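You operate a simulated robot arm through the tools that you are given. There is no shell and no other tool. Be economical: measure what you need, move in short steps, check, and stop when the job is done.

You run a simulated two-armed robot. Do the job below in one go: nothing can be reset, and whatever is moved stays where it is left.

TASK
Release the stop button, zero the counter and jog to the target shown.
Fine: one press of the yellow box's reset button; touch no post with the arm; 9 jog presses at most; leave the arm enabled.
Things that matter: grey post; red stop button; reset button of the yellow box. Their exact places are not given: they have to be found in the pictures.

Only the result counts: the job must be done as asked and must still hold three seconds after the hand-in. Knocking over, shifting, dropping, spilling or breaking anything else fails it.

THE ROBOT
Two 7-joint arms with fingered hands on one trunk, on a base that drives. Base frame: it is fixed to the floor where the robot stands at the start and does not move with it; the origin is under the middle of the robot, x ahead of it, y to its left, z up. Readings come in m, rad, newtons and seconds.
The left shoulder is at the start at [0.099, 0.128, 1.086], the right one opposite. Places, roughly: grey post [1.25, -0.5, 0.75]; red stop button [0.7, 0, 0.8]; reset button of the yellow box [0.8, 0.1, 0.8]. Payload 5 kg a hand.
The TCP of each hand is the grasp point between the finger pads, 0.037 m short of the fingertips. In the tool frame z runs along the fingers and y along their closing line. The gripper opens to 0.124 m. The gripper's body begins 0.043 m behind the TCP. The gripper is a hand of 3 fingers: y runs from the thumb to the fingers, the wrist lies at [-0.021, -0.116, -0.203] in the tool frame, and closing takes about 1.5 s.
Orientation is that of the tool frame in the base frame, as a unit quaternion [x, y, z, w]. With the fingers straight down and the wrist toward the robot, the tool's x, y and z point along [0, 1, 0], [1, 0, 0] and [0, 0, -1] of the base frame.

THE INTERFACE
- The arms move only by the tool arm_command. It takes "left_series", "right_series" or both (then of equal length, played together; a hand with none holds still); each is a list of rows, each a list of 3 entries, a list of its own where there are three numbers: the shift along the tool's x, y, z in m, then the turn, a rotation vector about the tool's x, y, z in degrees, then the opening, from 0 (shut) to 1 (fully open). In form: [[[dx, dy, dz], [rx, ry, rz], grip], ...]. A call has 1 to 20 rows; each row shifts and turns the commanded pose from where the row before left it, along the tool's axes as they then stand. Rows are played at 5 a second. More than 0.05 m and 0.15 rad between two rows, or a gripper value outside its range, and nothing of the call is played. A pose out of reach is approached as far as the arm can. The call stops where the force on the tool passes 40 N (or 10 N more than at its start, if that is more) or the arm is blocked; 0.2 s more then pass. Each finger travels about 0.045 m/s and halts on what it meets, pressing with about 25 N; the grip force reading is that of the motor and also rises with nothing between the fingers. The clock runs only during rows and for 0.2 s after the last one: add rows that do not move to give the fingers time. It gives the time, the measured TCP pose, the force on the tool (base axes), the opening and the grip force at its end, in the units of the frame above (readings bear some noise), with the torque about the TCP (base axes, N m) and any sound that the robot's microphone picked up.
- Cameras (640 x 400 px; columns grow to the right, rows downward): "scene" is now at [0.2685, 0.0171, 1.2701]; the picture's right is [0.18, -0.98, 0.00], its down [-0.33, -0.06, -0.94] and it looks along [0.93, 0.17, -0.34] (base axes); focal length 261 px, centre (320, 200). "left" rides on the left gripper at [-0.072, -0.104, -0.154] in its tool frame; the picture's right is [-0.83, -0.26, 0.49], its down [0.51, -0.72, 0.47] and it looks along [0.23, 0.64, 0.73] (tool axes); focal length 243 px, centre (320, 200). "right" rides on the right gripper at [0.072, -0.104, -0.154] in its tool frame; the picture's right is [-0.83, 0.26, -0.49], its down [-0.51, -0.72, 0.47] and it looks along [-0.23, 0.64, 0.73] (tool axes); focal length 243 px, centre (320, 200).
- get_image(camera): a new picture of that camera. It takes no simulated time.
- slide_trunk(by): slides the trunk up (or, below 0, down) by that many m; the arms and the scene camera ride with it, the base frame stays. It gives what a move gives, with no picture.
- drive_base(legs): drives the robot by 1 to 6 legs, each [ahead, left, turn to the left] in m, m and rad, along the robot's own axes; the way and the turn of a leg run together, so that a leg with both is an arc; at most 1.5 m and 3.142 rad a leg. The arms and the cameras ride along, it lands a little off, and it stops where it bumps. It gives what a move gives.
- set_grasp(shape, hand): the hand has 3 fingers and takes this shape, open, in about a second: jaw (thumb against the fingers, like two jaws); tri (thumb and two fingers); tip (a fingertip pinch); poke (one finger out to press); point (the index stretched); flat (the hand flat); cup (the hand cupped); fist (a fist). The gripper value then closes the fingers along that shape, each until it touches; the sizes above hold for jaw. It gives what a move gives, with no picture.
- turn_head(pan, tilt): turns the head with the scene camera to pan (to the left, within 1.396 rad either way) and tilt (down, from -0.506 to 1.204), counted from straight ahead of the robot. It gives what a move gives.
- point_at(camera, pixels): there is no depth. For up to 12 entries [column, row, z] of the newest picture of that camera ("zoom" is the newest enlarged one), the place [x, y] in the base frame at which the ray of that pixel passes the height z, good to about 0.002 m. It takes no simulated time.
- enlarge(camera, box): a new picture of the part [left, top, right, bottom] of that camera's present view, enlarged. It takes no simulated time.
- finish_job(): hands the job in; it is judged then, once.

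Go step by step. Measure first, check grasps and placings, and put right what went wrong. The budget is 80 turns and 70 pictures, counting those below and the enlarged ones. Unless the task says otherwise, let go and move clear before handing in, and close with one line.

The tools are called after "Request:" as a command line: name --argument value ..., lists and objects as JSON in quotes. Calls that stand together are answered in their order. arm_command: Moves the arms, as the interface text tells. Its arguments: {"type":"object","properties":{"left_series":{"type":"array","items":{"type":"array"}},"right_series":{"type":"array","items":{"type":"array"}}},"required":[]} The other tools are called the same way: slide_trunk (by) slides the trunk up or down; set_grasp (shape, hand) gives the hand a shape; drive_base (legs) drives the base; turn_head (pan, tilt) turns the head that bears the scene camera; get_image (camera) takes a picture; point_at (camera, pixels) gives the place at which the rays of pixels pass given heights; enlarge (camera, box) takes an enlarged picture of a part of a camera's view; finish_job () hands the job in.

At the start:

```text
t: 0.0
left_ee_pos: [0.5621, 0.3987, 1.1492]
left_orientation: [0.707, 0.707, 0.0, 0.0]
left_wrist_force: [-0.6, -0.2, -0.2]
left_ft_torque: [0.0, 0.02, 0.02]
left_opening: 0.1238
left_grip_force: 0.0
left_shape: jaw
right_ee_pos: [0.6704, -0.1768, 1.1825]
right_orientation: [0.707, 0.707, 0.0, 0.0]
right_wrist_force: [0.1, 1.1, 0.7]
right_ft_torque: [-0.01, 0.02, 0.0]
right_opening: 0.1237
right_grip_force: 0.1
right_shape: jaw
trunk travel left (down, up): [-0.275, 0.288]
robot x, y, heading: [0.0006, 0.0043, -0.005]
head pan, tilt: [0.176, 0.342]
```

scene: 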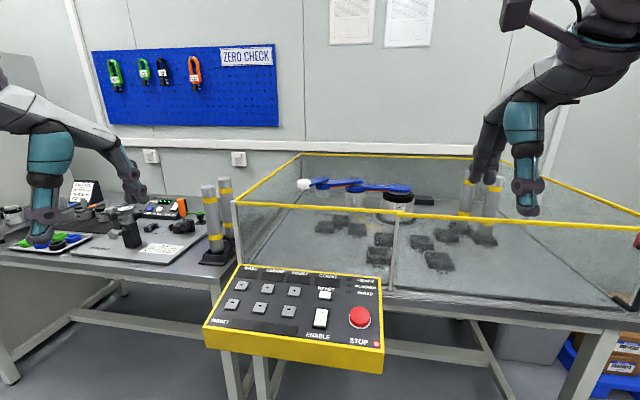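
right: 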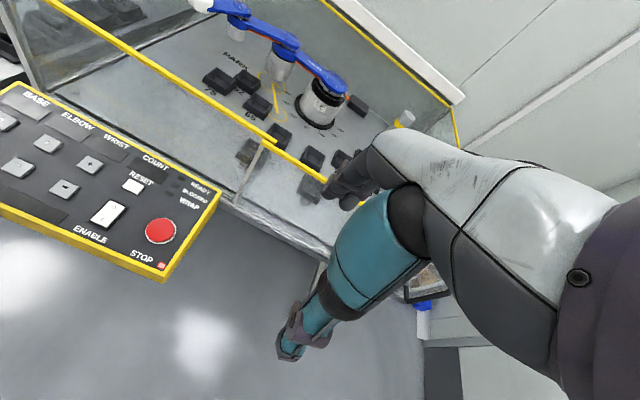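
left: 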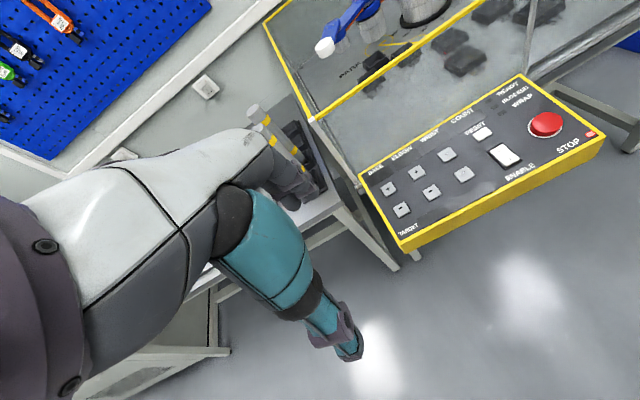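

The scene picture shows the yellow box around (295,320) with jog keys, RESET, ENABLE and STOP, and a small blue arm in the cage. I'll enlarge these first.

Request:
enlarge --camera "scene" --box '[200, 255, 390, 375]'

Request:
enlarge --camera "scene" --box '[240, 150, 520, 300]'

Request:
enlarge --camera "left" --box '[340, 60, 620, 260]'

```text
3.33 times, centred on (295, 315) of scene
```

zoom: 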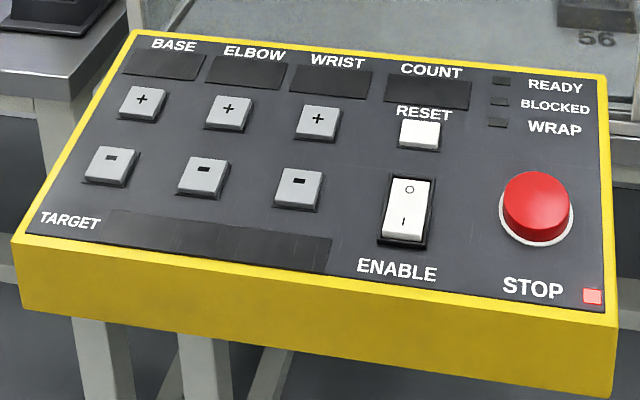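

```text
2.29 times, centred on (380, 225) of scene
```

zoom: 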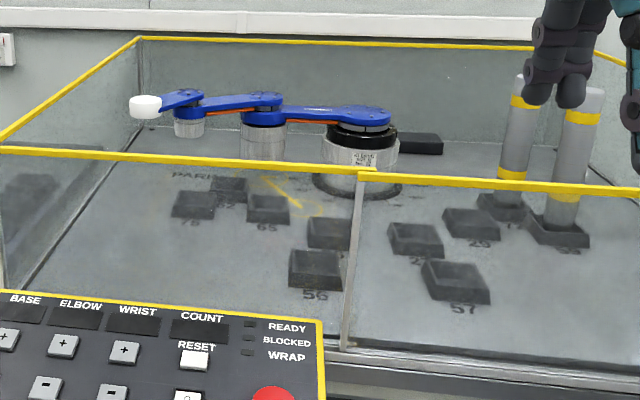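

```text
2.00 times, centred on (480, 160) of left
```

zoom: 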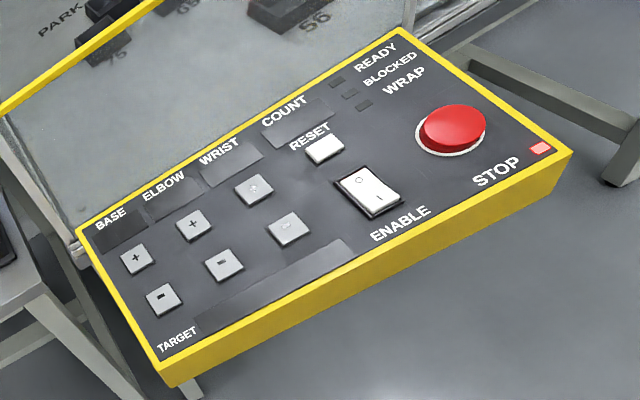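

The displays are dark and the stop is latched (red lamp next to it). I'll triangulate panel points from the scene, right and left pictures.

Request:
point_at --camera "scene" --pixels '[[359.5, 316.5, 0.75], [359.5, 316.5, 0.85], [325, 295, 0.75], [325, 295, 0.85], [234.5, 302, 0.75], [234.5, 302, 0.85], [321, 318, 0.75], [321, 318, 0.85], [239, 265, 0.75], [239, 265, 0.85], [383, 352, 0.75], [383, 352, 0.85]]'

Request:
point_at --camera "left" --pixels '[[546, 124, 0.75], [546, 124, 0.85], [482, 133, 0.75], [482, 133, 0.85], [401, 209, 0.75], [401, 209, 0.85], [505, 154, 0.75], [505, 154, 0.85], [378, 175, 0.75], [378, 175, 0.85], [605, 136, 0.75], [605, 136, 0.85]]'

Request:
point_at --camera "right" --pixels '[[160, 230, 0.75], [160, 230, 0.85], [133, 186, 0.75], [133, 186, 0.85], [108, 214, 0.75], [108, 214, 0.85], [221, 190, 0.75], [221, 190, 0.85]]'

Request:
enlarge --camera "right" --box '[0, 70, 230, 290]'

```text
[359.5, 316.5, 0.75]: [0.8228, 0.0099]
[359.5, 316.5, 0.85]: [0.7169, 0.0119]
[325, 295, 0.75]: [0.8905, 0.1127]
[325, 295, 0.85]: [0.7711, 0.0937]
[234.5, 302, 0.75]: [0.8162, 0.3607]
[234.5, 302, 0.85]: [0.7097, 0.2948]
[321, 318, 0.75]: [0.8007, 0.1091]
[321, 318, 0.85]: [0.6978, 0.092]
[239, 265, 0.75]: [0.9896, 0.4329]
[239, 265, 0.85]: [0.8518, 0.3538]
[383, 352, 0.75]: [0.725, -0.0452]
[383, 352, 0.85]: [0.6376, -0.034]
```

```text
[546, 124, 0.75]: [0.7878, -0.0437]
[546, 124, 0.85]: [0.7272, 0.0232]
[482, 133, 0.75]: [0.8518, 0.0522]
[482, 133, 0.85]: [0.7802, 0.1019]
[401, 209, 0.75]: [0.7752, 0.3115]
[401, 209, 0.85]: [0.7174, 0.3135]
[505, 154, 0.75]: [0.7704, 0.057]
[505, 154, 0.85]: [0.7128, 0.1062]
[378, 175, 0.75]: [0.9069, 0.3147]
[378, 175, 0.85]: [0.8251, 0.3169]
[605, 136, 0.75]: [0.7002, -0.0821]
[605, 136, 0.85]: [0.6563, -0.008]
```

```text
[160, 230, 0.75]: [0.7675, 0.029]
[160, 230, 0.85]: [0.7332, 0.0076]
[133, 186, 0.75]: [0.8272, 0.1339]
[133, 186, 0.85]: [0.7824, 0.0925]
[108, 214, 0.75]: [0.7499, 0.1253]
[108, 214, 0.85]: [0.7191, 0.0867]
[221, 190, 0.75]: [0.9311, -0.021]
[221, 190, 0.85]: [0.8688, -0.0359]
```

```text
1.82 times, centred on (115, 180) of right
```

zoom: 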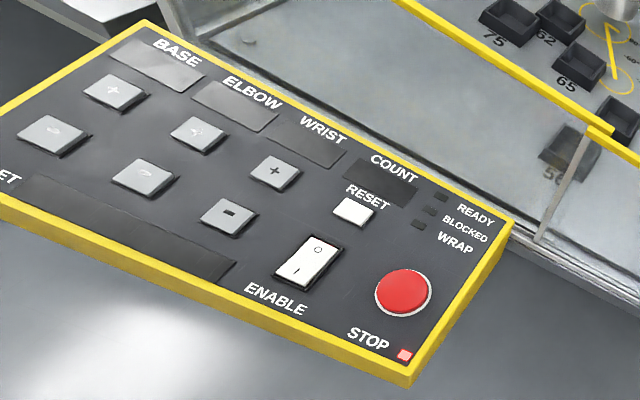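

STOP sits at about (0.738, 0.012, 0.833), RESET at (0.787, 0.096, 0.838) and ENABLE at (0.724, 0.095, 0.829). To get the tilt I'll triangulate the panel corners, and aim the head straight at the panel.

Request:
point_at --camera "left" --pixels '[[359, 175.5, 0.8], [359, 175.5, 0.85], [520, 74, 0.8], [520, 74, 0.85], [606, 136, 0.8], [606, 136, 0.85], [402.5, 241, 0.8], [402.5, 241, 0.85]]'

Request:
point_at --camera "scene" --pixels '[[238.8, 264, 0.8], [238.8, 264, 0.85], [380.9, 277.2, 0.8], [380.9, 277.2, 0.85], [383.9, 353.1, 0.8], [383.9, 353.1, 0.85], [202.5, 325.8, 0.8], [202.5, 325.8, 0.85]]'

Request:
turn_head --pan 0.15 --tilt 0.55

```text
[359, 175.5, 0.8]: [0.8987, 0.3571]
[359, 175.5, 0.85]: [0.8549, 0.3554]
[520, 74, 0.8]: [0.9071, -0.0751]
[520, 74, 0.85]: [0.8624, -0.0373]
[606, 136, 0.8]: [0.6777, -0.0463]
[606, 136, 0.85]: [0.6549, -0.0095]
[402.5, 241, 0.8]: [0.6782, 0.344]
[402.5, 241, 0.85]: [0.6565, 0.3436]
```

```text
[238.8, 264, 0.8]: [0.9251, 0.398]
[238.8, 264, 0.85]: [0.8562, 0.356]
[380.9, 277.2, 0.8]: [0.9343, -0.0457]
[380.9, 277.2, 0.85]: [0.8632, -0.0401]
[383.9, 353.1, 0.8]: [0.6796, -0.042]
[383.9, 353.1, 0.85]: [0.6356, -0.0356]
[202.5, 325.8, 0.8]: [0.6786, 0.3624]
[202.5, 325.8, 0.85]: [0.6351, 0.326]
```

```text
t: 0.7
left_ee_pos: [0.5613, 0.3988, 1.1496]
left_orientation: [0.707, 0.707, 0.0, 0.0]
left_wrist_force: [-0.4, 1.1, 0.4]
left_ft_torque: [0.02, 0.02, 0.01]
left_opening: 0.1234
left_grip_force: 0.0
left_shape: jaw
right_ee_pos: [0.6705, -0.1766, 1.1813]
right_orientation: [0.707, 0.707, 0.0, 0.0]
right_wrist_force: [0.3, 1.1, 0.1]
right_ft_torque: [0.01, -0.01, -0.01]
right_opening: 0.1237
right_grip_force: 0.1
right_shape: jaw
trunk travel left (down, up): [-0.275, 0.288]
robot x, y, heading: [-0.0006, 0.002, -0.002]
head pan, tilt: [0.15, 0.55]
```

The panel slopes about 14° (front edge z≈0.805, back edge z≈0.85). I'll move the right hand over STOP, tilted to the panel's normal, and look at the button from close up.

Request:
arm_command --right_series '[[[0.0314, 0.0053, 0.0338], [0, 0, 0], 1], [[0.0314, 0.0053, 0.0338], [0, 0, 0], 1], [[0.0314, 0.0053, 0.0338], [0, 0, 0], 1], [[0.0314, 0.0053, 0.0338], [0, 0, 0], 1], [[0.0314, 0.0053, 0.0338], [0, 0, 0], 1], [[0.0314, 0.0053, 0.0338], [0, 0, 0], 1], [[0, 0, 0], [-6.9, 0, 0], 1], [[0, 0, 0], [-6.9, 0, 0], 1], [[0, 0, 0], [0, 0, 0], 1], [[0, 0, 0], [0, 0, 0], 1]]'

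Request:
get_image --camera "right"

Request:
get_image --camera "scene"

```text
t: 2.9
left_ee_pos: [0.5608, 0.3997, 1.1498]
left_orientation: [0.707, 0.708, 0.0, 0.001]
left_wrist_force: [1.0, 0.4, -0.1]
left_ft_torque: [-0.01, -0.02, 0.02]
left_opening: 0.1235
left_grip_force: 0.0
left_shape: jaw
right_ee_pos: [0.7026, 0.0105, 0.9811]
right_orientation: [0.702, 0.702, 0.085, 0.086]
right_wrist_force: [0.7, 0.2, -1.5]
right_ft_torque: [0.0, -0.01, 0.0]
right_opening: 0.1236
right_grip_force: 0.1
right_shape: jaw
trunk travel left (down, up): [-0.275, 0.288]
robot x, y, heading: [-0.0015, -0.0005, 0.0]
head pan, tilt: [0.15, 0.55]
```

```text
62 pictures are left
```

right: 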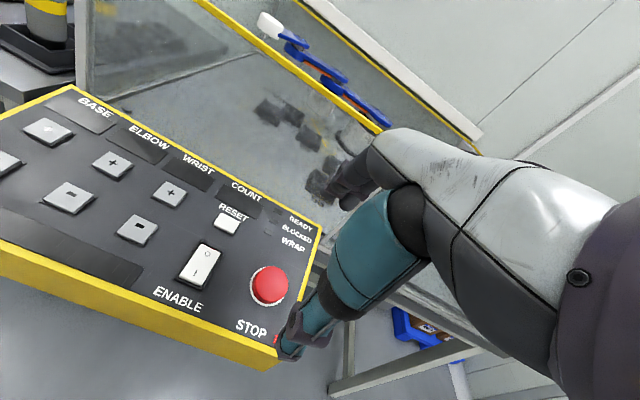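

```text
61 pictures are left
```

scene: 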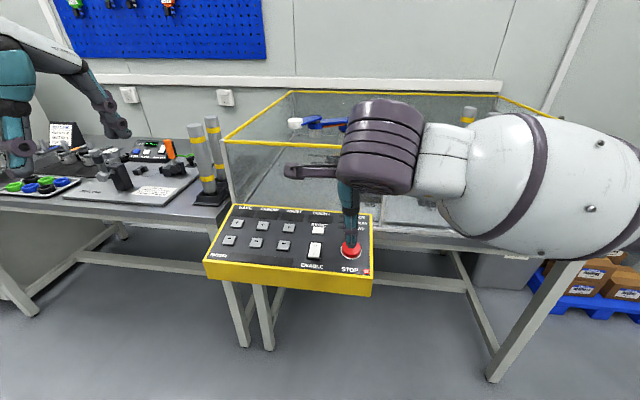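

TCP projects to about (334,242) of the right picture and the button is at (269,286), below it on the tool axis. I'll check the button's face for a twist marking and confirm its place.

Request:
enlarge --camera "right" --box '[220, 250, 320, 312]'

Request:
point_at --camera "right" --pixels '[[269, 286, 0.833], [269, 286, 0.84], [252, 291, 0.825], [287, 292, 0.825], [226, 223, 0.838], [201, 262, 0.829]]'

```text
6.40 times, centred on (270, 281) of right
```

zoom: 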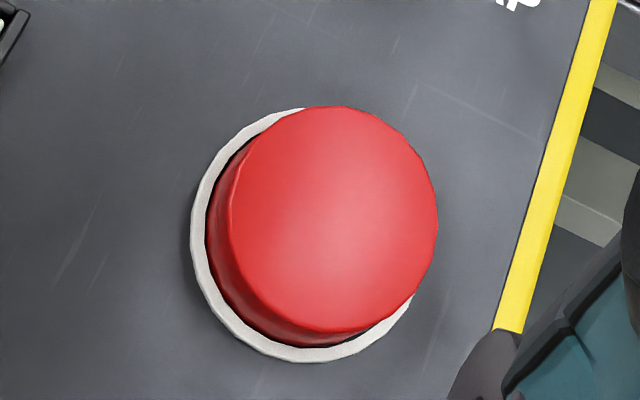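

```text
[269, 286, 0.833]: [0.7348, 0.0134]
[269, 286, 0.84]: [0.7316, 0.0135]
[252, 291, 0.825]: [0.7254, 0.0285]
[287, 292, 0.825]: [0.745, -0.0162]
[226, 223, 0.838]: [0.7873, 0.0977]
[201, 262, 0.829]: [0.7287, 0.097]
```

The button is a plain red mushroom without arrows, and the hand is lined up on its axis within about 2 mm. I'll descend so the fingertips end about 6 mm above the panel, then look.

Request:
arm_command --right_series '[[[0, 0, 0.03], [0, 0, 0], 1], [[0, 0, 0.03], [0, 0, 0], 1], [[0, 0, 0.03], [0, 0, 0], 1], [[0, 0, 0.016], [0, 0, 0], 1], [[0, 0, 0.016], [0, 0, 0], 1], [[0, 0, 0], [0, 0, 0], 1]]'

Request:
get_image --camera "right"

Request:
enlarge --camera "scene" --box '[200, 170, 400, 300]'

```text
t: 4.3
left_ee_pos: [0.5614, 0.399, 1.1481]
left_orientation: [0.707, 0.707, -0.001, 0.0]
left_wrist_force: [0.1, 0.0, 0.5]
left_ft_torque: [-0.02, 0.03, -0.04]
left_opening: 0.1237
left_grip_force: 0.1
left_shape: jaw
right_ee_pos: [0.733, 0.0095, 0.8619]
right_orientation: [0.702, 0.702, 0.085, 0.085]
right_wrist_force: [-0.6, 0.4, 0.5]
right_ft_torque: [0.0, 0.04, -0.03]
right_opening: 0.1238
right_grip_force: 0.0
right_shape: jaw
trunk travel left (down, up): [-0.275, 0.288]
robot x, y, heading: [-0.0017, -0.0017, -0.004]
head pan, tilt: [0.15, 0.55]
```

```text
59 pictures are left
```

right: 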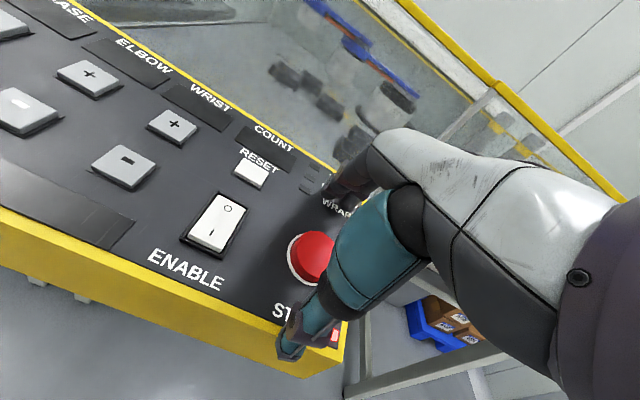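

```text
3.08 times, centred on (300, 235) of scene
```

zoom: 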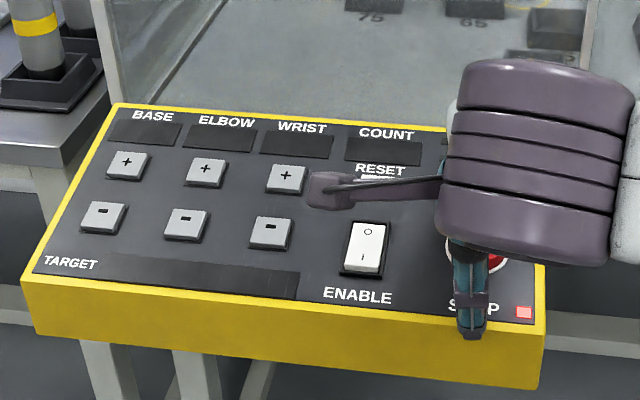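

The red button at (310,258) lies between thumb and fingers and nothing is touched. Now I'll close on it.

Request:
arm_command --right_series '[[[0, 0, 0], [0, 0, 0], 0.6], [[0, 0, 0], [0, 0, 0], 0.3], [[0, 0, 0], [0, 0, 0], 0], [[0, 0, 0], [0, 0, 0], 0], [[0, 0, 0], [0, 0, 0], 0], [[0, 0, 0], [0, 0, 0], 0], [[0, 0, 0], [0, 0, 0], 0], [[0, 0, 0], [0, 0, 0], 0]]'

Request:
get_image --camera "right"

```text
t: 6.1
left_ee_pos: [0.5606, 0.3991, 1.1491]
left_orientation: [0.707, 0.707, -0.001, 0.0]
left_wrist_force: [0.4, -0.1, -0.2]
left_ft_torque: [-0.02, -0.02, 0.01]
left_opening: 0.1239
left_grip_force: 0.1
left_shape: jaw
right_ee_pos: [0.7318, 0.0088, 0.8624]
right_orientation: [0.702, 0.702, 0.086, 0.085]
right_wrist_force: [-0.8, -0.4, -0.4]
right_ft_torque: [0.03, 0.0, -0.07]
right_opening: 0.0359
right_grip_force: 25.5
right_shape: jaw
trunk travel left (down, up): [-0.275, 0.288]
robot x, y, heading: [-0.0005, -0.0006, -0.001]
head pan, tilt: [0.15, 0.55]
```

```text
57 pictures are left
```

right: 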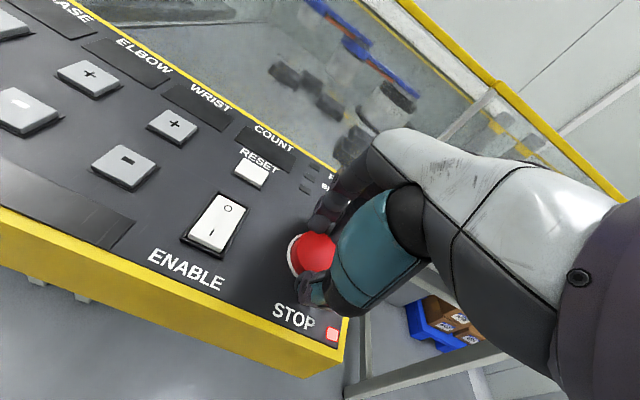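

Grip confirmed (0.036 m, 25.5 N). I'll twist clockwise seen from above (positive about tool z) by 32° first and check the torque.

Request:
arm_command --right_series '[[[0, 0, 0], [0, 0, 8], 0], [[0, 0, 0], [0, 0, 8], 0], [[0, 0, 0], [0, 0, 8], 0], [[0, 0, 0], [0, 0, 8], 0], [[0, 0, 0], [0, 0, 0], 0]]'

Request:
get_image --camera "right"

```text
t: 7.3
left_ee_pos: [0.5615, 0.4024, 1.1468]
left_orientation: [0.707, 0.708, -0.001, 0.0]
left_wrist_force: [0.1, 0.1, -0.4]
left_ft_torque: [-0.01, 0.04, 0.04]
left_opening: 0.1235
left_grip_force: 0.0
left_shape: jaw
right_ee_pos: [0.7338, 0.0154, 0.8614]
right_orientation: [0.868, 0.482, 0.105, 0.058]
right_wrist_force: [16.8, 20.2, 1.0]
right_ft_torque: [0.23, -0.71, 1.12]
right_opening: 0.0332
right_grip_force: 25.2
right_shape: jaw
trunk travel left (down, up): [-0.275, 0.288]
robot x, y, heading: [-0.0033, -0.0012, 0.0]
head pan, tilt: [0.15, 0.55]
```

```text
56 pictures are left
```

right: 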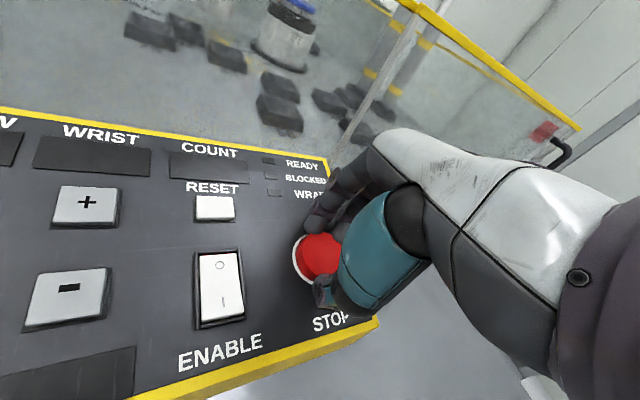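

The hand turned 32° with 1.1 N·m of reaction torque, and the force is only moderate. I'll turn another 24°.

Request:
arm_command --right_series '[[[0, 0, 0], [0, 0, 8], 0], [[0, 0, 0], [0, 0, 8], 0], [[0, 0, 0], [0, 0, 8], 0], [[0, 0, 0], [0, 0, 0], 0]]'

Request:
get_image --camera "right"

Request:
enlarge --camera "scene" --box '[200, 170, 400, 300]'

```text
t: 8.3
left_ee_pos: [0.564, 0.3984, 1.1489]
left_orientation: [0.707, 0.707, -0.001, 0.0]
left_wrist_force: [-0.4, 0.3, 0.1]
left_ft_torque: [0.02, 0.03, 0.05]
left_opening: 0.1238
left_grip_force: 0.0
left_shape: jaw
right_ee_pos: [0.7329, 0.0096, 0.8607]
right_orientation: [0.95, 0.288, 0.115, 0.036]
right_wrist_force: [14.2, 0.6, 2.5]
right_ft_torque: [-0.25, -0.58, 0.95]
right_opening: 0.0316
right_grip_force: 24.6
right_shape: jaw
trunk travel left (down, up): [-0.275, 0.288]
robot x, y, heading: [0.0005, 0.0015, -0.002]
head pan, tilt: [0.15, 0.55]
```

```text
55 pictures are left
```

right: 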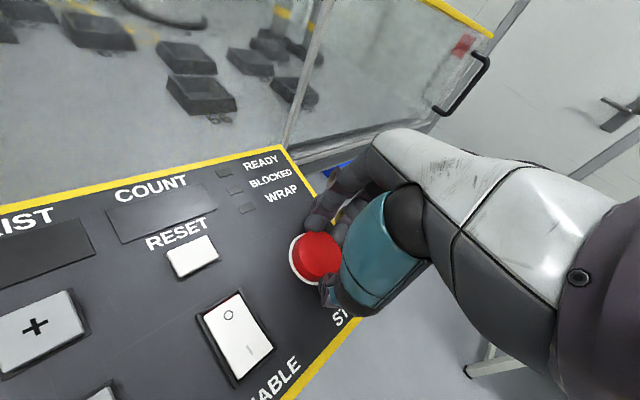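

```text
3.08 times, centred on (300, 235) of scene
```

zoom: 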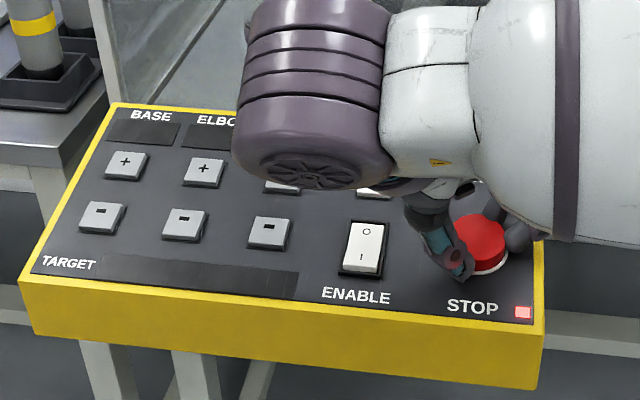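

The STOP lamp is still lit at zoom (522,312) after 56°. I'll try pulling gently along the tool axis while holding the twist.

Request:
arm_command --right_series '[[[0, 0, -0.005], [0, 0, 0], 0], [[0, 0, -0.005], [0, 0, 0], 0], [[0, 0, -0.005], [0, 0, 0], 0], [[0, 0, 0], [0, 0, 0], 0]]'

Request:
enlarge --camera "scene" --box '[200, 170, 400, 300]'

```text
t: 9.3
left_ee_pos: [0.5623, 0.3981, 1.1482]
left_orientation: [0.707, 0.707, 0.0, -0.001]
left_wrist_force: [0.1, 0.0, 0.0]
left_ft_torque: [-0.01, 0.03, 0.02]
left_opening: 0.1236
left_grip_force: 0.1
left_shape: jaw
right_ee_pos: [0.7291, 0.0113, 0.8755]
right_orientation: [0.949, 0.29, 0.115, 0.036]
right_wrist_force: [-0.2, 0.5, -0.8]
right_ft_torque: [0.03, 0.0, 0.0]
right_opening: 0.0266
right_grip_force: 25.2
right_shape: jaw
trunk travel left (down, up): [-0.275, 0.288]
robot x, y, heading: [0.0046, 0.001, 0.001]
head pan, tilt: [0.15, 0.55]
heard: click
```

```text
3.08 times, centred on (300, 235) of scene
```

zoom: 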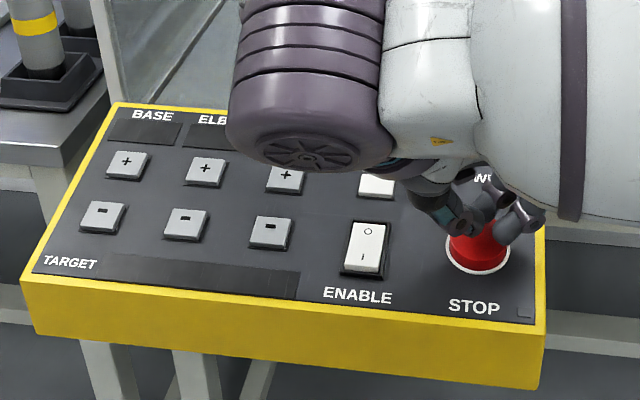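

A click was heard and the lamp went out, so the stop is released. I'll lift the right hand straight up, then turn it back and away, and shape the left hand to poke.

Request:
arm_command --right_series '[[[0, 0, -0.01], [0, 0, 0], 0.2], [[0, 0, -0.03], [0, 0, 0], 0.2], [[0, 0, -0.04], [0, 0, 0], 0.2], [[0, 0, -0.04], [0, 0, -8], 0.2], [[0, 0, -0.04], [0, 0, -8], 0.2], [[0, 0, -0.04], [0, 0, -8], 0.2], [[0, 0, -0.04], [0, 0, -8], 0.2], [[0, 0, 0], [0, 0, -8], 0.2], [[0, 0, 0], [0, 0, -8], 0.2], [[0, 0, 0], [0, 0, -8], 0.2], [[-0.048, 0, 0], [0, 0, 0], 0.5], [[-0.048, 0, 0], [0, 0, 0], 1], [[-0.048, 0, 0], [0, 0, 0], 1], [[-0.048, 0, 0], [0, 0, 0], 1], [[-0.048, 0, 0], [0, 0, 0], 1], [[0, 0, 0], [0, 0, 0], 1]]'

Request:
set_grasp --hand "left" --shape "poke"

Request:
get_image --camera "scene"

Request:
get_image --camera "left"

```text
t: 12.7
left_ee_pos: [0.5614, 0.4001, 1.1476]
left_orientation: [0.707, 0.707, -0.001, 0.0]
left_wrist_force: [0.6, 0.4, -0.1]
left_ft_torque: [-0.01, 0.01, 0.01]
left_opening: 0.1235
left_grip_force: 0.0
left_shape: jaw
right_ee_pos: [0.6696, -0.2284, 1.1083]
right_orientation: [0.702, 0.702, 0.084, 0.085]
right_wrist_force: [-0.3, 0.1, -0.5]
right_ft_torque: [-0.01, 0.02, 0.03]
right_opening: 0.1236
right_grip_force: 0.1
right_shape: jaw
trunk travel left (down, up): [-0.275, 0.288]
robot x, y, heading: [-0.0004, 0.0013, 0.004]
head pan, tilt: [0.15, 0.55]
```

```text
t: 13.6
left_ee_pos: [0.5611, 0.3995, 1.1496]
left_orientation: [0.707, 0.707, 0.0, 0.0]
left_wrist_force: [0.4, -1.0, -0.1]
left_ft_torque: [0.05, 0.0, 0.01]
left_opening: 0.0
left_grip_force: 0.1
left_shape: poke
right_ee_pos: [0.6699, -0.2299, 1.1088]
right_orientation: [0.702, 0.702, 0.085, 0.085]
right_wrist_force: [0.6, 0.1, 0.0]
right_ft_torque: [0.0, 0.01, -0.01]
right_opening: 0.1234
right_grip_force: 0.1
right_shape: jaw
trunk travel left (down, up): [-0.275, 0.288]
robot x, y, heading: [-0.0018, -0.0041, -0.004]
head pan, tilt: [0.15, 0.55]
```

```text
52 pictures are left
```

scene: 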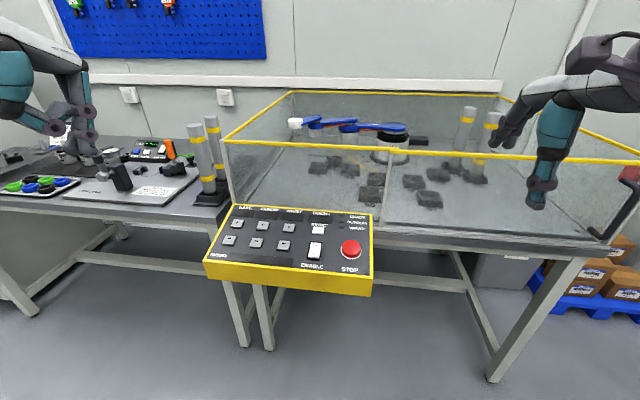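

```text
51 pictures are left
```

left: 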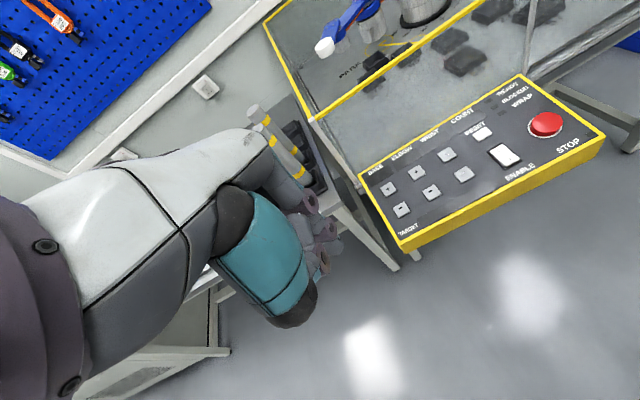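

STOP is up and the right hand is clear. I need to know where the poking fingertip is, so I'll enlarge the left hand.

Request:
enlarge --camera "left" --box '[230, 150, 390, 330]'

Request:
enlarge --camera "scene" --box '[0, 20, 140, 190]'

```text
2.22 times, centred on (310, 240) of left
```

zoom: 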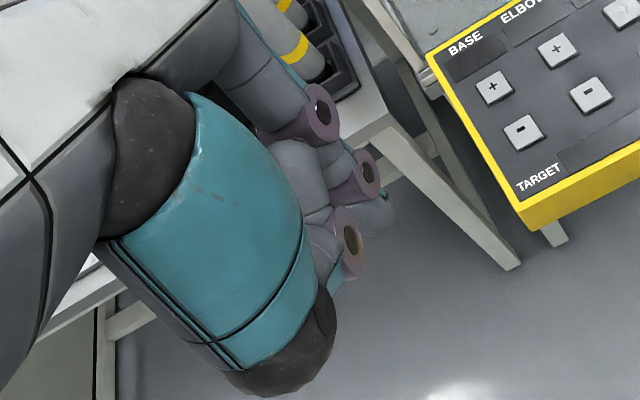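

```text
2.35 times, centred on (70, 105) of scene
```

zoom: 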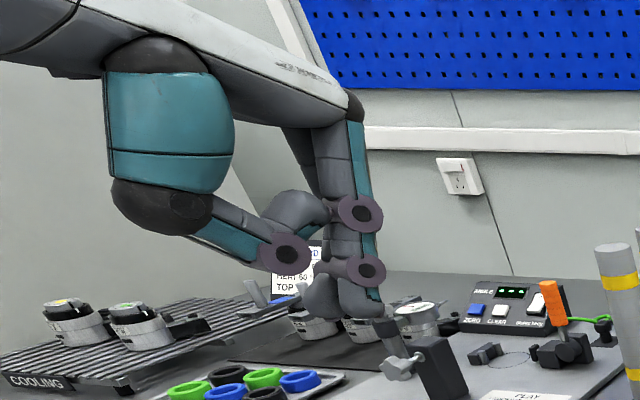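

The index seems stretched downward with its tip near scene (88,155) and left (335,247). I'll check both rays at several heights.

Request:
enlarge --camera "left" --box '[280, 200, 360, 280]'

Request:
enlarge --camera "scene" --box '[50, 90, 120, 160]'

Request:
point_at --camera "scene" --pixels '[[89, 152, 1.09], [89, 152, 1.11], [89, 152, 1.13]]'

Request:
point_at --camera "left" --pixels '[[335, 247, 1.09], [335, 247, 1.11], [335, 247, 1.13]]'

```text
5.00 times, centred on (320, 240) of left
```

zoom: 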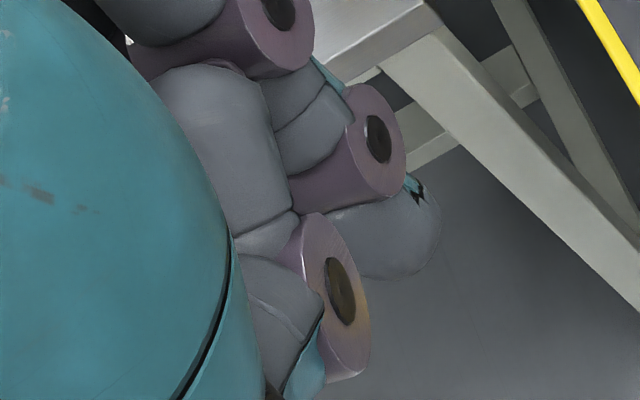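

```text
5.71 times, centred on (85, 125) of scene
```

zoom: 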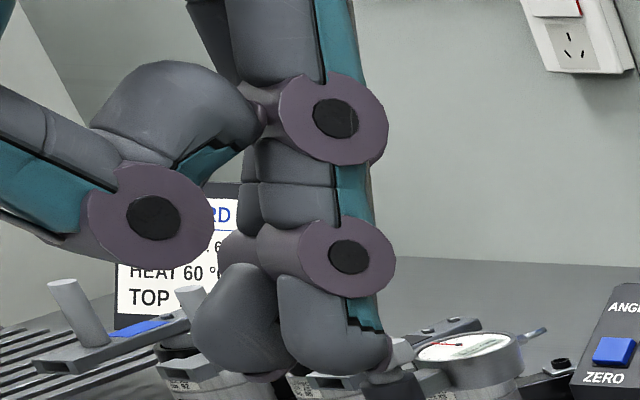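

```text
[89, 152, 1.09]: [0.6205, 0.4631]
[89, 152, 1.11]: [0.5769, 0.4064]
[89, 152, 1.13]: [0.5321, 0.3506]
```

```text
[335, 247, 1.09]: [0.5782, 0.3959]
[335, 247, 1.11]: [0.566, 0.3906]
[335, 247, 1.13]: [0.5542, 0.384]
```

In poke two fingertips appear side by side, which is ambiguous. I'll try the point shape and compare.

Request:
set_grasp --hand "left" --shape "point"

Request:
enlarge --camera "left" --box '[230, 150, 390, 330]'

Request:
enlarge --camera "scene" --box '[30, 70, 140, 180]'

```text
t: 14.5
left_ee_pos: [0.561, 0.3995, 1.149]
left_orientation: [0.707, 0.707, 0.0, 0.0]
left_wrist_force: [0.2, 0.5, 0.4]
left_ft_torque: [0.01, -0.02, -0.02]
left_opening: 0.0003
left_grip_force: 0.1
left_shape: point
right_ee_pos: [0.6699, -0.2281, 1.1085]
right_orientation: [0.702, 0.702, 0.085, 0.085]
right_wrist_force: [0.7, -0.4, 0.0]
right_ft_torque: [0.03, 0.01, 0.01]
right_opening: 0.1236
right_grip_force: 0.0
right_shape: jaw
trunk travel left (down, up): [-0.275, 0.288]
robot x, y, heading: [-0.0016, 0.0023, -0.001]
head pan, tilt: [0.15, 0.55]
```

```text
2.22 times, centred on (310, 240) of left
```

zoom: 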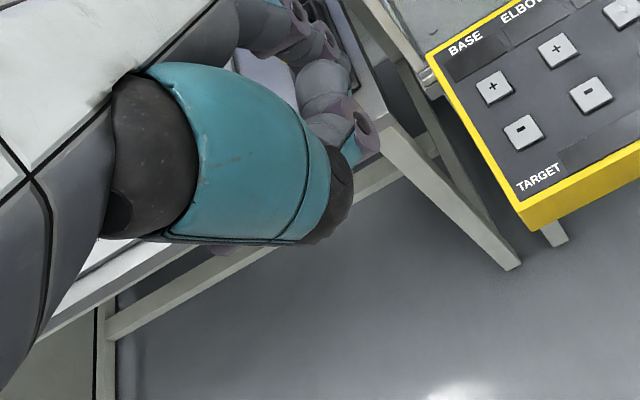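

```text
3.64 times, centred on (85, 125) of scene
```

zoom: 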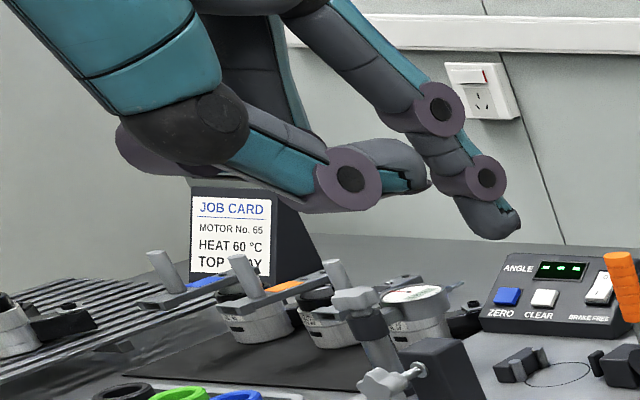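

Point stretches the index forward and not along the tool axis, so I'll return to poke and command it shut, which should curl the other fingers.

Request:
set_grasp --hand "left" --shape "poke"

Request:
arm_command --left_series '[[[0.0, 0, 0], [0, 0, 0], 0], [[-0.045, 0, 0], [0, 0, 0], 0], [[-0.045, 0, 0], [0, 0, 0], 0], [[-0.045, 0.02, 0], [0, 0, 0], 0], [[-0.045, 0.02, 0], [0, 0, 0], 0], [[-0.045, 0.02, 0], [0, 0, 0], 0], [[-0.045, 0.02, 0], [0, 0, 0], 0], [[-0.02, 0.02, 0], [0, 0, 0], 0], [[0, 0, 0.03], [-7, 0, 0], 0], [[0, 0, 0.03], [-7, 0, 0], 0], [[0, 0, 0], [0, 0, 0], 0]]'

Request:
get_image --camera "left"

Request:
get_image --camera "scene"

```text
t: 15.4
left_ee_pos: [0.561, 0.3998, 1.1492]
left_orientation: [0.707, 0.707, 0.0, 0.0]
left_wrist_force: [-0.1, 0.7, 0.0]
left_ft_torque: [0.0, -0.01, 0.01]
left_opening: 0.0
left_grip_force: 0.0
left_shape: poke
right_ee_pos: [0.6697, -0.2286, 1.1088]
right_orientation: [0.702, 0.702, 0.085, 0.085]
right_wrist_force: [0.6, 0.6, -0.1]
right_ft_torque: [0.05, 0.01, 0.0]
right_opening: 0.1233
right_grip_force: 0.2
right_shape: jaw
trunk travel left (down, up): [-0.275, 0.288]
robot x, y, heading: [-0.001, 0.0021, 0.0]
head pan, tilt: [0.15, 0.55]
```

```text
t: 17.8
left_ee_pos: [0.6645, 0.108, 1.0915]
left_orientation: [0.701, 0.702, 0.087, 0.087]
left_wrist_force: [0.0, -0.4, 0.4]
left_ft_torque: [-0.02, -0.02, -0.02]
left_opening: 0.0002
left_grip_force: 0.0
left_shape: poke
right_ee_pos: [0.6698, -0.2297, 1.1088]
right_orientation: [0.702, 0.702, 0.086, 0.087]
right_wrist_force: [-0.3, 0.1, 0.6]
right_ft_torque: [-0.01, -0.02, 0.04]
right_opening: 0.1236
right_grip_force: 0.2
right_shape: jaw
trunk travel left (down, up): [-0.275, 0.288]
robot x, y, heading: [-0.0007, -0.0008, 0.003]
head pan, tilt: [0.15, 0.55]
```

```text
44 pictures are left
```

left: 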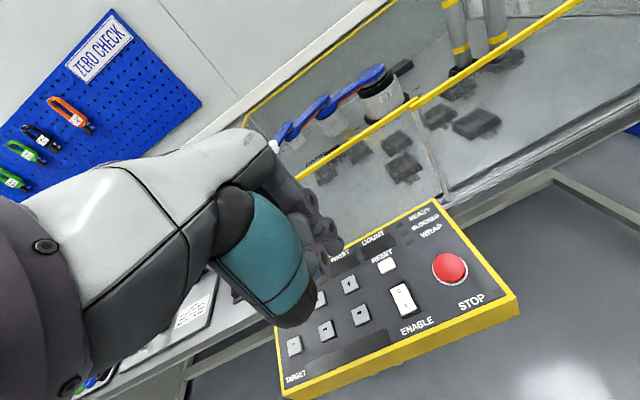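

```text
43 pictures are left
```

scene: 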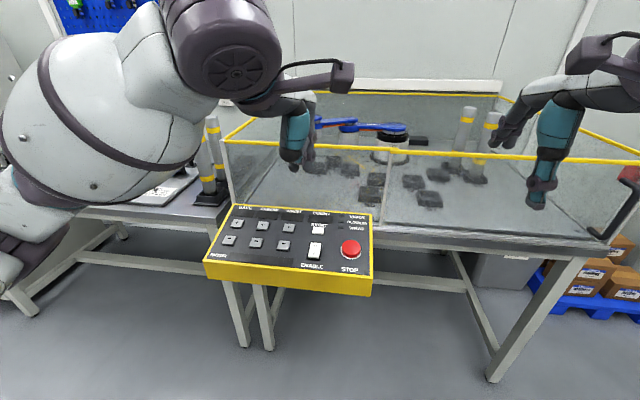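

Taking the fingertip at tool offset (-0.0105, 0.002, 0.036), I'll bring it 3 cm above the near half (I) of the ENABLE rocker and check it there.

Request:
arm_command --left_series '[[[-0.0003, -0.0035, 0.0405], [0, 0, 0], 0], [[-0.0003, -0.0035, 0.0405], [0, 0, 0], 0], [[-0.0003, -0.0035, 0.0405], [0, 0, 0], 0], [[-0.0003, -0.0035, 0.0405], [0, 0, 0], 0], [[-0.0003, -0.0035, 0.0405], [0, 0, 0], 0], [[0, 0, 0], [0, 0, 0], 0]]'

Request:
enlarge --camera "left" --box '[230, 150, 470, 330]'

Request:
enlarge --camera "scene" --box '[230, 180, 380, 290]'

Request:
enlarge --camera "right" --box '[0, 100, 320, 300]'

```text
t: 19.2
left_ee_pos: [0.6968, 0.1064, 0.8877]
left_orientation: [0.702, 0.702, 0.086, 0.086]
left_wrist_force: [0.8, 0.0, -0.4]
left_ft_torque: [-0.05, 0.0, 0.01]
left_opening: 0.0
left_grip_force: 0.0
left_shape: poke
right_ee_pos: [0.6709, -0.229, 1.1087]
right_orientation: [0.702, 0.702, 0.085, 0.085]
right_wrist_force: [-0.2, -0.3, 0.6]
right_ft_torque: [-0.01, 0.03, 0.02]
right_opening: 0.1237
right_grip_force: 0.0
right_shape: jaw
trunk travel left (down, up): [-0.275, 0.288]
robot x, y, heading: [0.0013, 0.0036, 0.004]
head pan, tilt: [0.15, 0.55]
```

```text
2.22 times, centred on (350, 240) of left
```

zoom: 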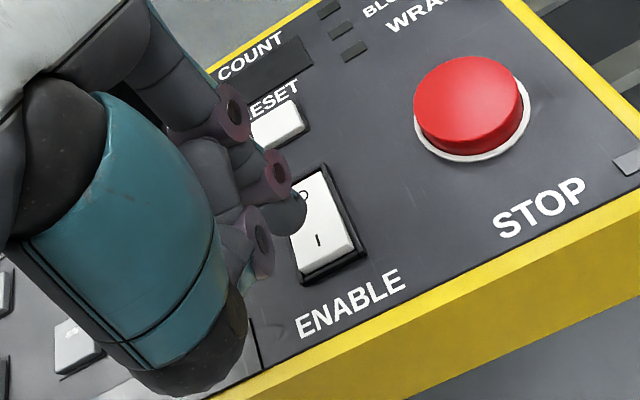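

```text
3.64 times, centred on (305, 235) of scene
```

zoom: 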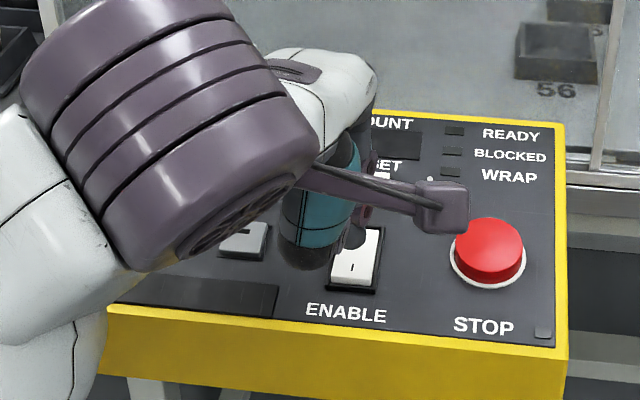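

```text
2.00 times, centred on (160, 200) of right
```

zoom: 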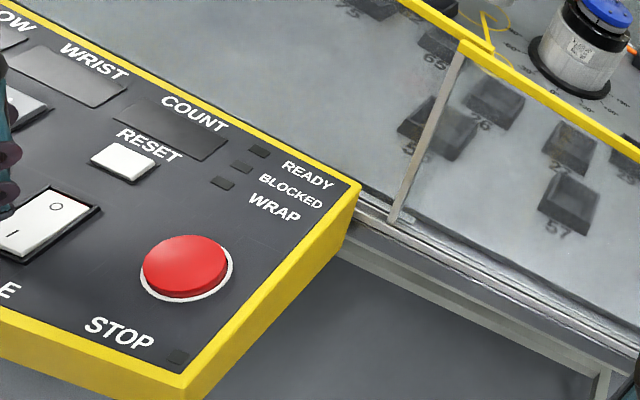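

The tip (338,247 in the left picture) hovers over the rocker as predicted. I'll shift the right hand 8 cm left so its camera sees the fingers from the side.

Request:
arm_command --right_series '[[[0.045, 0, 0], [0, 0, 0], 1], [[0.045, 0, 0], [0, 0, 0], 1], [[0, 0, 0], [0, 0, 0], 1]]'

Request:
get_image --camera "right"

Request:
enlarge --camera "right" --box '[0, 120, 240, 270]'

```text
t: 20.0
left_ee_pos: [0.6961, 0.1054, 0.8893]
left_orientation: [0.702, 0.702, 0.087, 0.086]
left_wrist_force: [0.3, -0.1, 0.3]
left_ft_torque: [0.0, 0.01, 0.01]
left_opening: 0.0
left_grip_force: 0.1
left_shape: poke
right_ee_pos: [0.6671, -0.1404, 1.1086]
right_orientation: [0.702, 0.702, 0.086, 0.085]
right_wrist_force: [-0.5, -1.0, 0.1]
right_ft_torque: [0.02, 0.0, 0.0]
right_opening: 0.1236
right_grip_force: 0.1
right_shape: jaw
trunk travel left (down, up): [-0.275, 0.288]
robot x, y, heading: [-0.0001, -0.0017, -0.001]
head pan, tilt: [0.15, 0.55]
```

```text
39 pictures are left
```

right: 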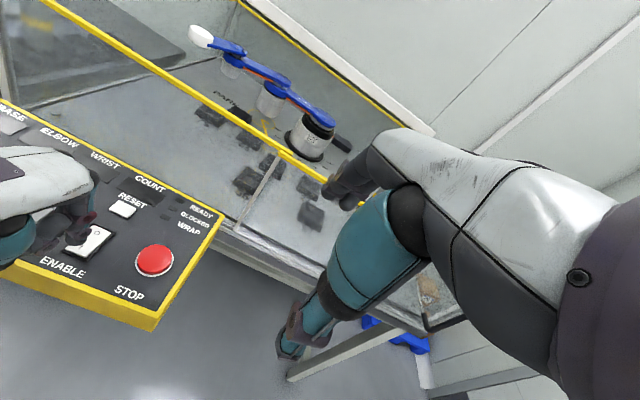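

```text
2.67 times, centred on (120, 195) of right
```

zoom: 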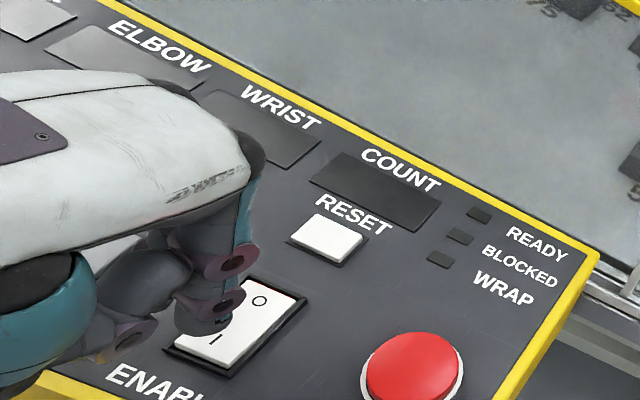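

The tip appears at right-picture (76,243). I'll triangulate it against the left picture.

Request:
get_image --camera "left"

Request:
point_at --camera "right" --pixels '[[76, 244, 0.84], [76, 244, 0.85], [76, 244, 0.86], [88, 242, 0.829], [123, 209, 0.838]]'

Request:
point_at --camera "left" --pixels '[[336, 250, 0.84], [336, 250, 0.85], [336, 250, 0.86]]'

```text
37 pictures are left
```

left: 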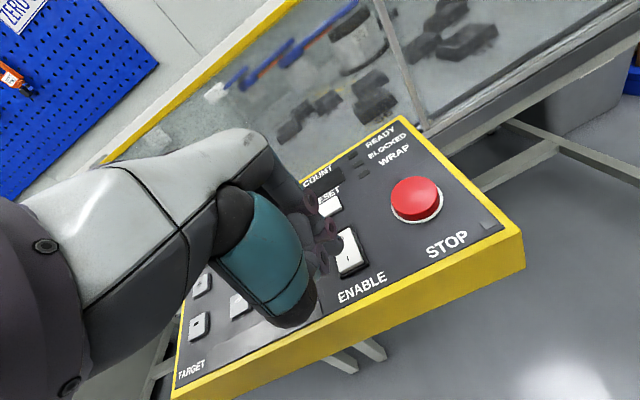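

```text
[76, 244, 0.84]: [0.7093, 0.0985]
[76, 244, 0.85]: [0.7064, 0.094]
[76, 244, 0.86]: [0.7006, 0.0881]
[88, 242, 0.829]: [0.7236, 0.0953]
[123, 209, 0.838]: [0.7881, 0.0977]
```

```text
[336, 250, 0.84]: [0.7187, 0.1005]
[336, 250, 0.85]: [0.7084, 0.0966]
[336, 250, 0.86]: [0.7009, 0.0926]
```

The tip is at about (0.706, 0.095, 0.853), right where planned. Now I'll press the I side in small steps along the tool axis and back off.

Request:
arm_command --left_series '[[[0, 0, 0.02], [0, 0, 0], 0], [[0, 0, 0.005], [0, 0, 0], 0], [[0, 0, 0.004], [0, 0, 0], 0], [[0, 0, 0.003], [0, 0, 0], 0], [[0, 0, 0.003], [0, 0, 0], 0], [[0, 0, 0], [0, 0, 0], 0]]'

Request:
enlarge --camera "right" --box '[0, 90, 240, 290]'

```text
t: 21.4
left_ee_pos: [0.7032, 0.1079, 0.8599]
left_orientation: [0.701, 0.702, 0.089, 0.089]
left_wrist_force: [-3.4, 2.7, 36.2]
left_ft_torque: [-0.23, -0.45, 0.01]
left_opening: 0.0
left_grip_force: 0.1
left_shape: poke
right_ee_pos: [0.6645, -0.1395, 1.111]
right_orientation: [0.702, 0.702, 0.086, 0.087]
right_wrist_force: [-0.4, -0.7, -0.1]
right_ft_torque: [0.0, -0.02, 0.0]
right_opening: 0.1234
right_grip_force: 0.0
right_shape: jaw
trunk travel left (down, up): [-0.275, 0.288]
robot x, y, heading: [-0.0004, -0.0012, -0.004]
head pan, tilt: [0.15, 0.55]
```

```text
2.00 times, centred on (120, 190) of right
```

zoom: 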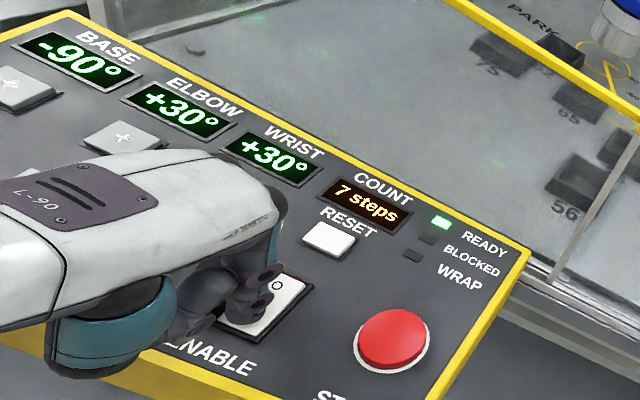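

The rocker is on: BASE -90°, ELBOW +30°, WRIST +30°, COUNT 7 steps, READY lit. I'll lift the hand and move it out of view to read the target and the cage.

Request:
arm_command --left_series '[[[0, 0, -0.02], [0, 0, 0], 0], [[0, 0, -0.04], [0, 0, 0], 0], [[0, 0, -0.04], [0, 0, 0], 0], [[0.035, 0, -0.035], [0, 0, 0], 0], [[0.035, 0, -0.035], [0, 0, 0], 0], [[0.045, 0, -0.02], [0, 0, 0], 0], [[0.045, 0, 0], [0, 0, 0], 0], [[0.045, 0, 0], [0, 0, 0], 0], [[0, 0, 0], [0, 0, 0], 0]]'

Request:
enlarge --camera "scene" --box '[195, 195, 385, 300]'

Request:
enlarge --camera "scene" --box '[270, 90, 510, 230]'

Request:
enlarge --camera "right" --box '[150, 0, 370, 230]'

```text
t: 23.4
left_ee_pos: [0.6602, 0.3137, 1.0388]
left_orientation: [0.702, 0.701, 0.086, 0.086]
left_wrist_force: [0.2, -0.4, -1.2]
left_ft_torque: [0.04, 0.0, 0.02]
left_opening: 0.0
left_grip_force: 0.0
left_shape: poke
right_ee_pos: [0.6682, -0.14, 1.109]
right_orientation: [0.702, 0.702, 0.085, 0.086]
right_wrist_force: [-0.1, 0.0, 0.2]
right_ft_torque: [0.02, 0.04, -0.02]
right_opening: 0.1237
right_grip_force: 0.1
right_shape: jaw
trunk travel left (down, up): [-0.275, 0.288]
robot x, y, heading: [0.0007, -0.0041, -0.008]
head pan, tilt: [0.15, 0.55]
```

```text
3.37 times, centred on (290, 248) of scene
```

zoom: 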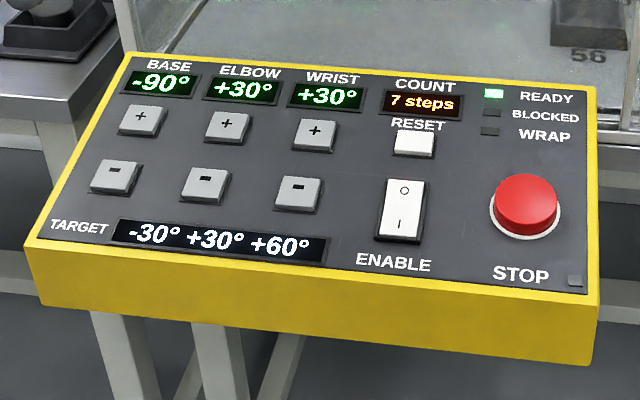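

```text
2.67 times, centred on (390, 160) of scene
```

zoom: 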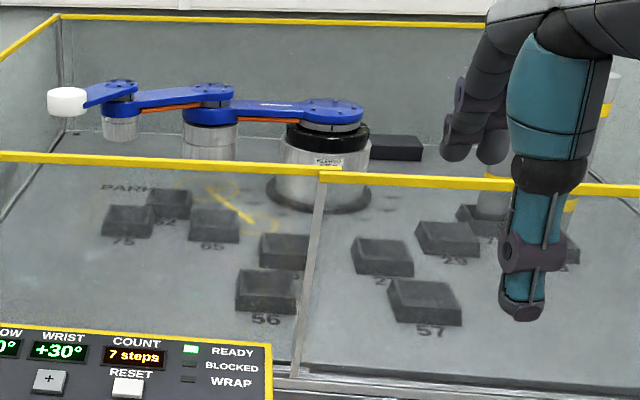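

```text
1.74 times, centred on (260, 115) of right
```

zoom: 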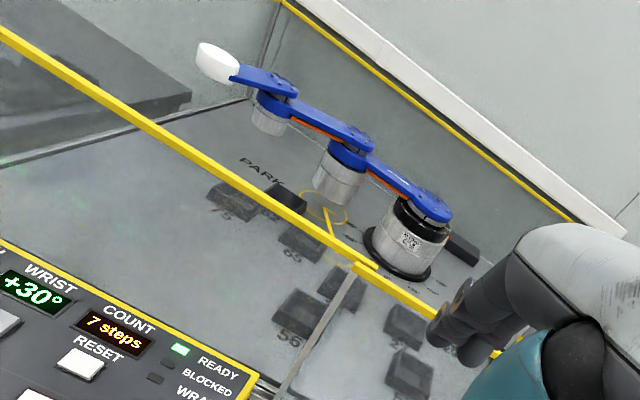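

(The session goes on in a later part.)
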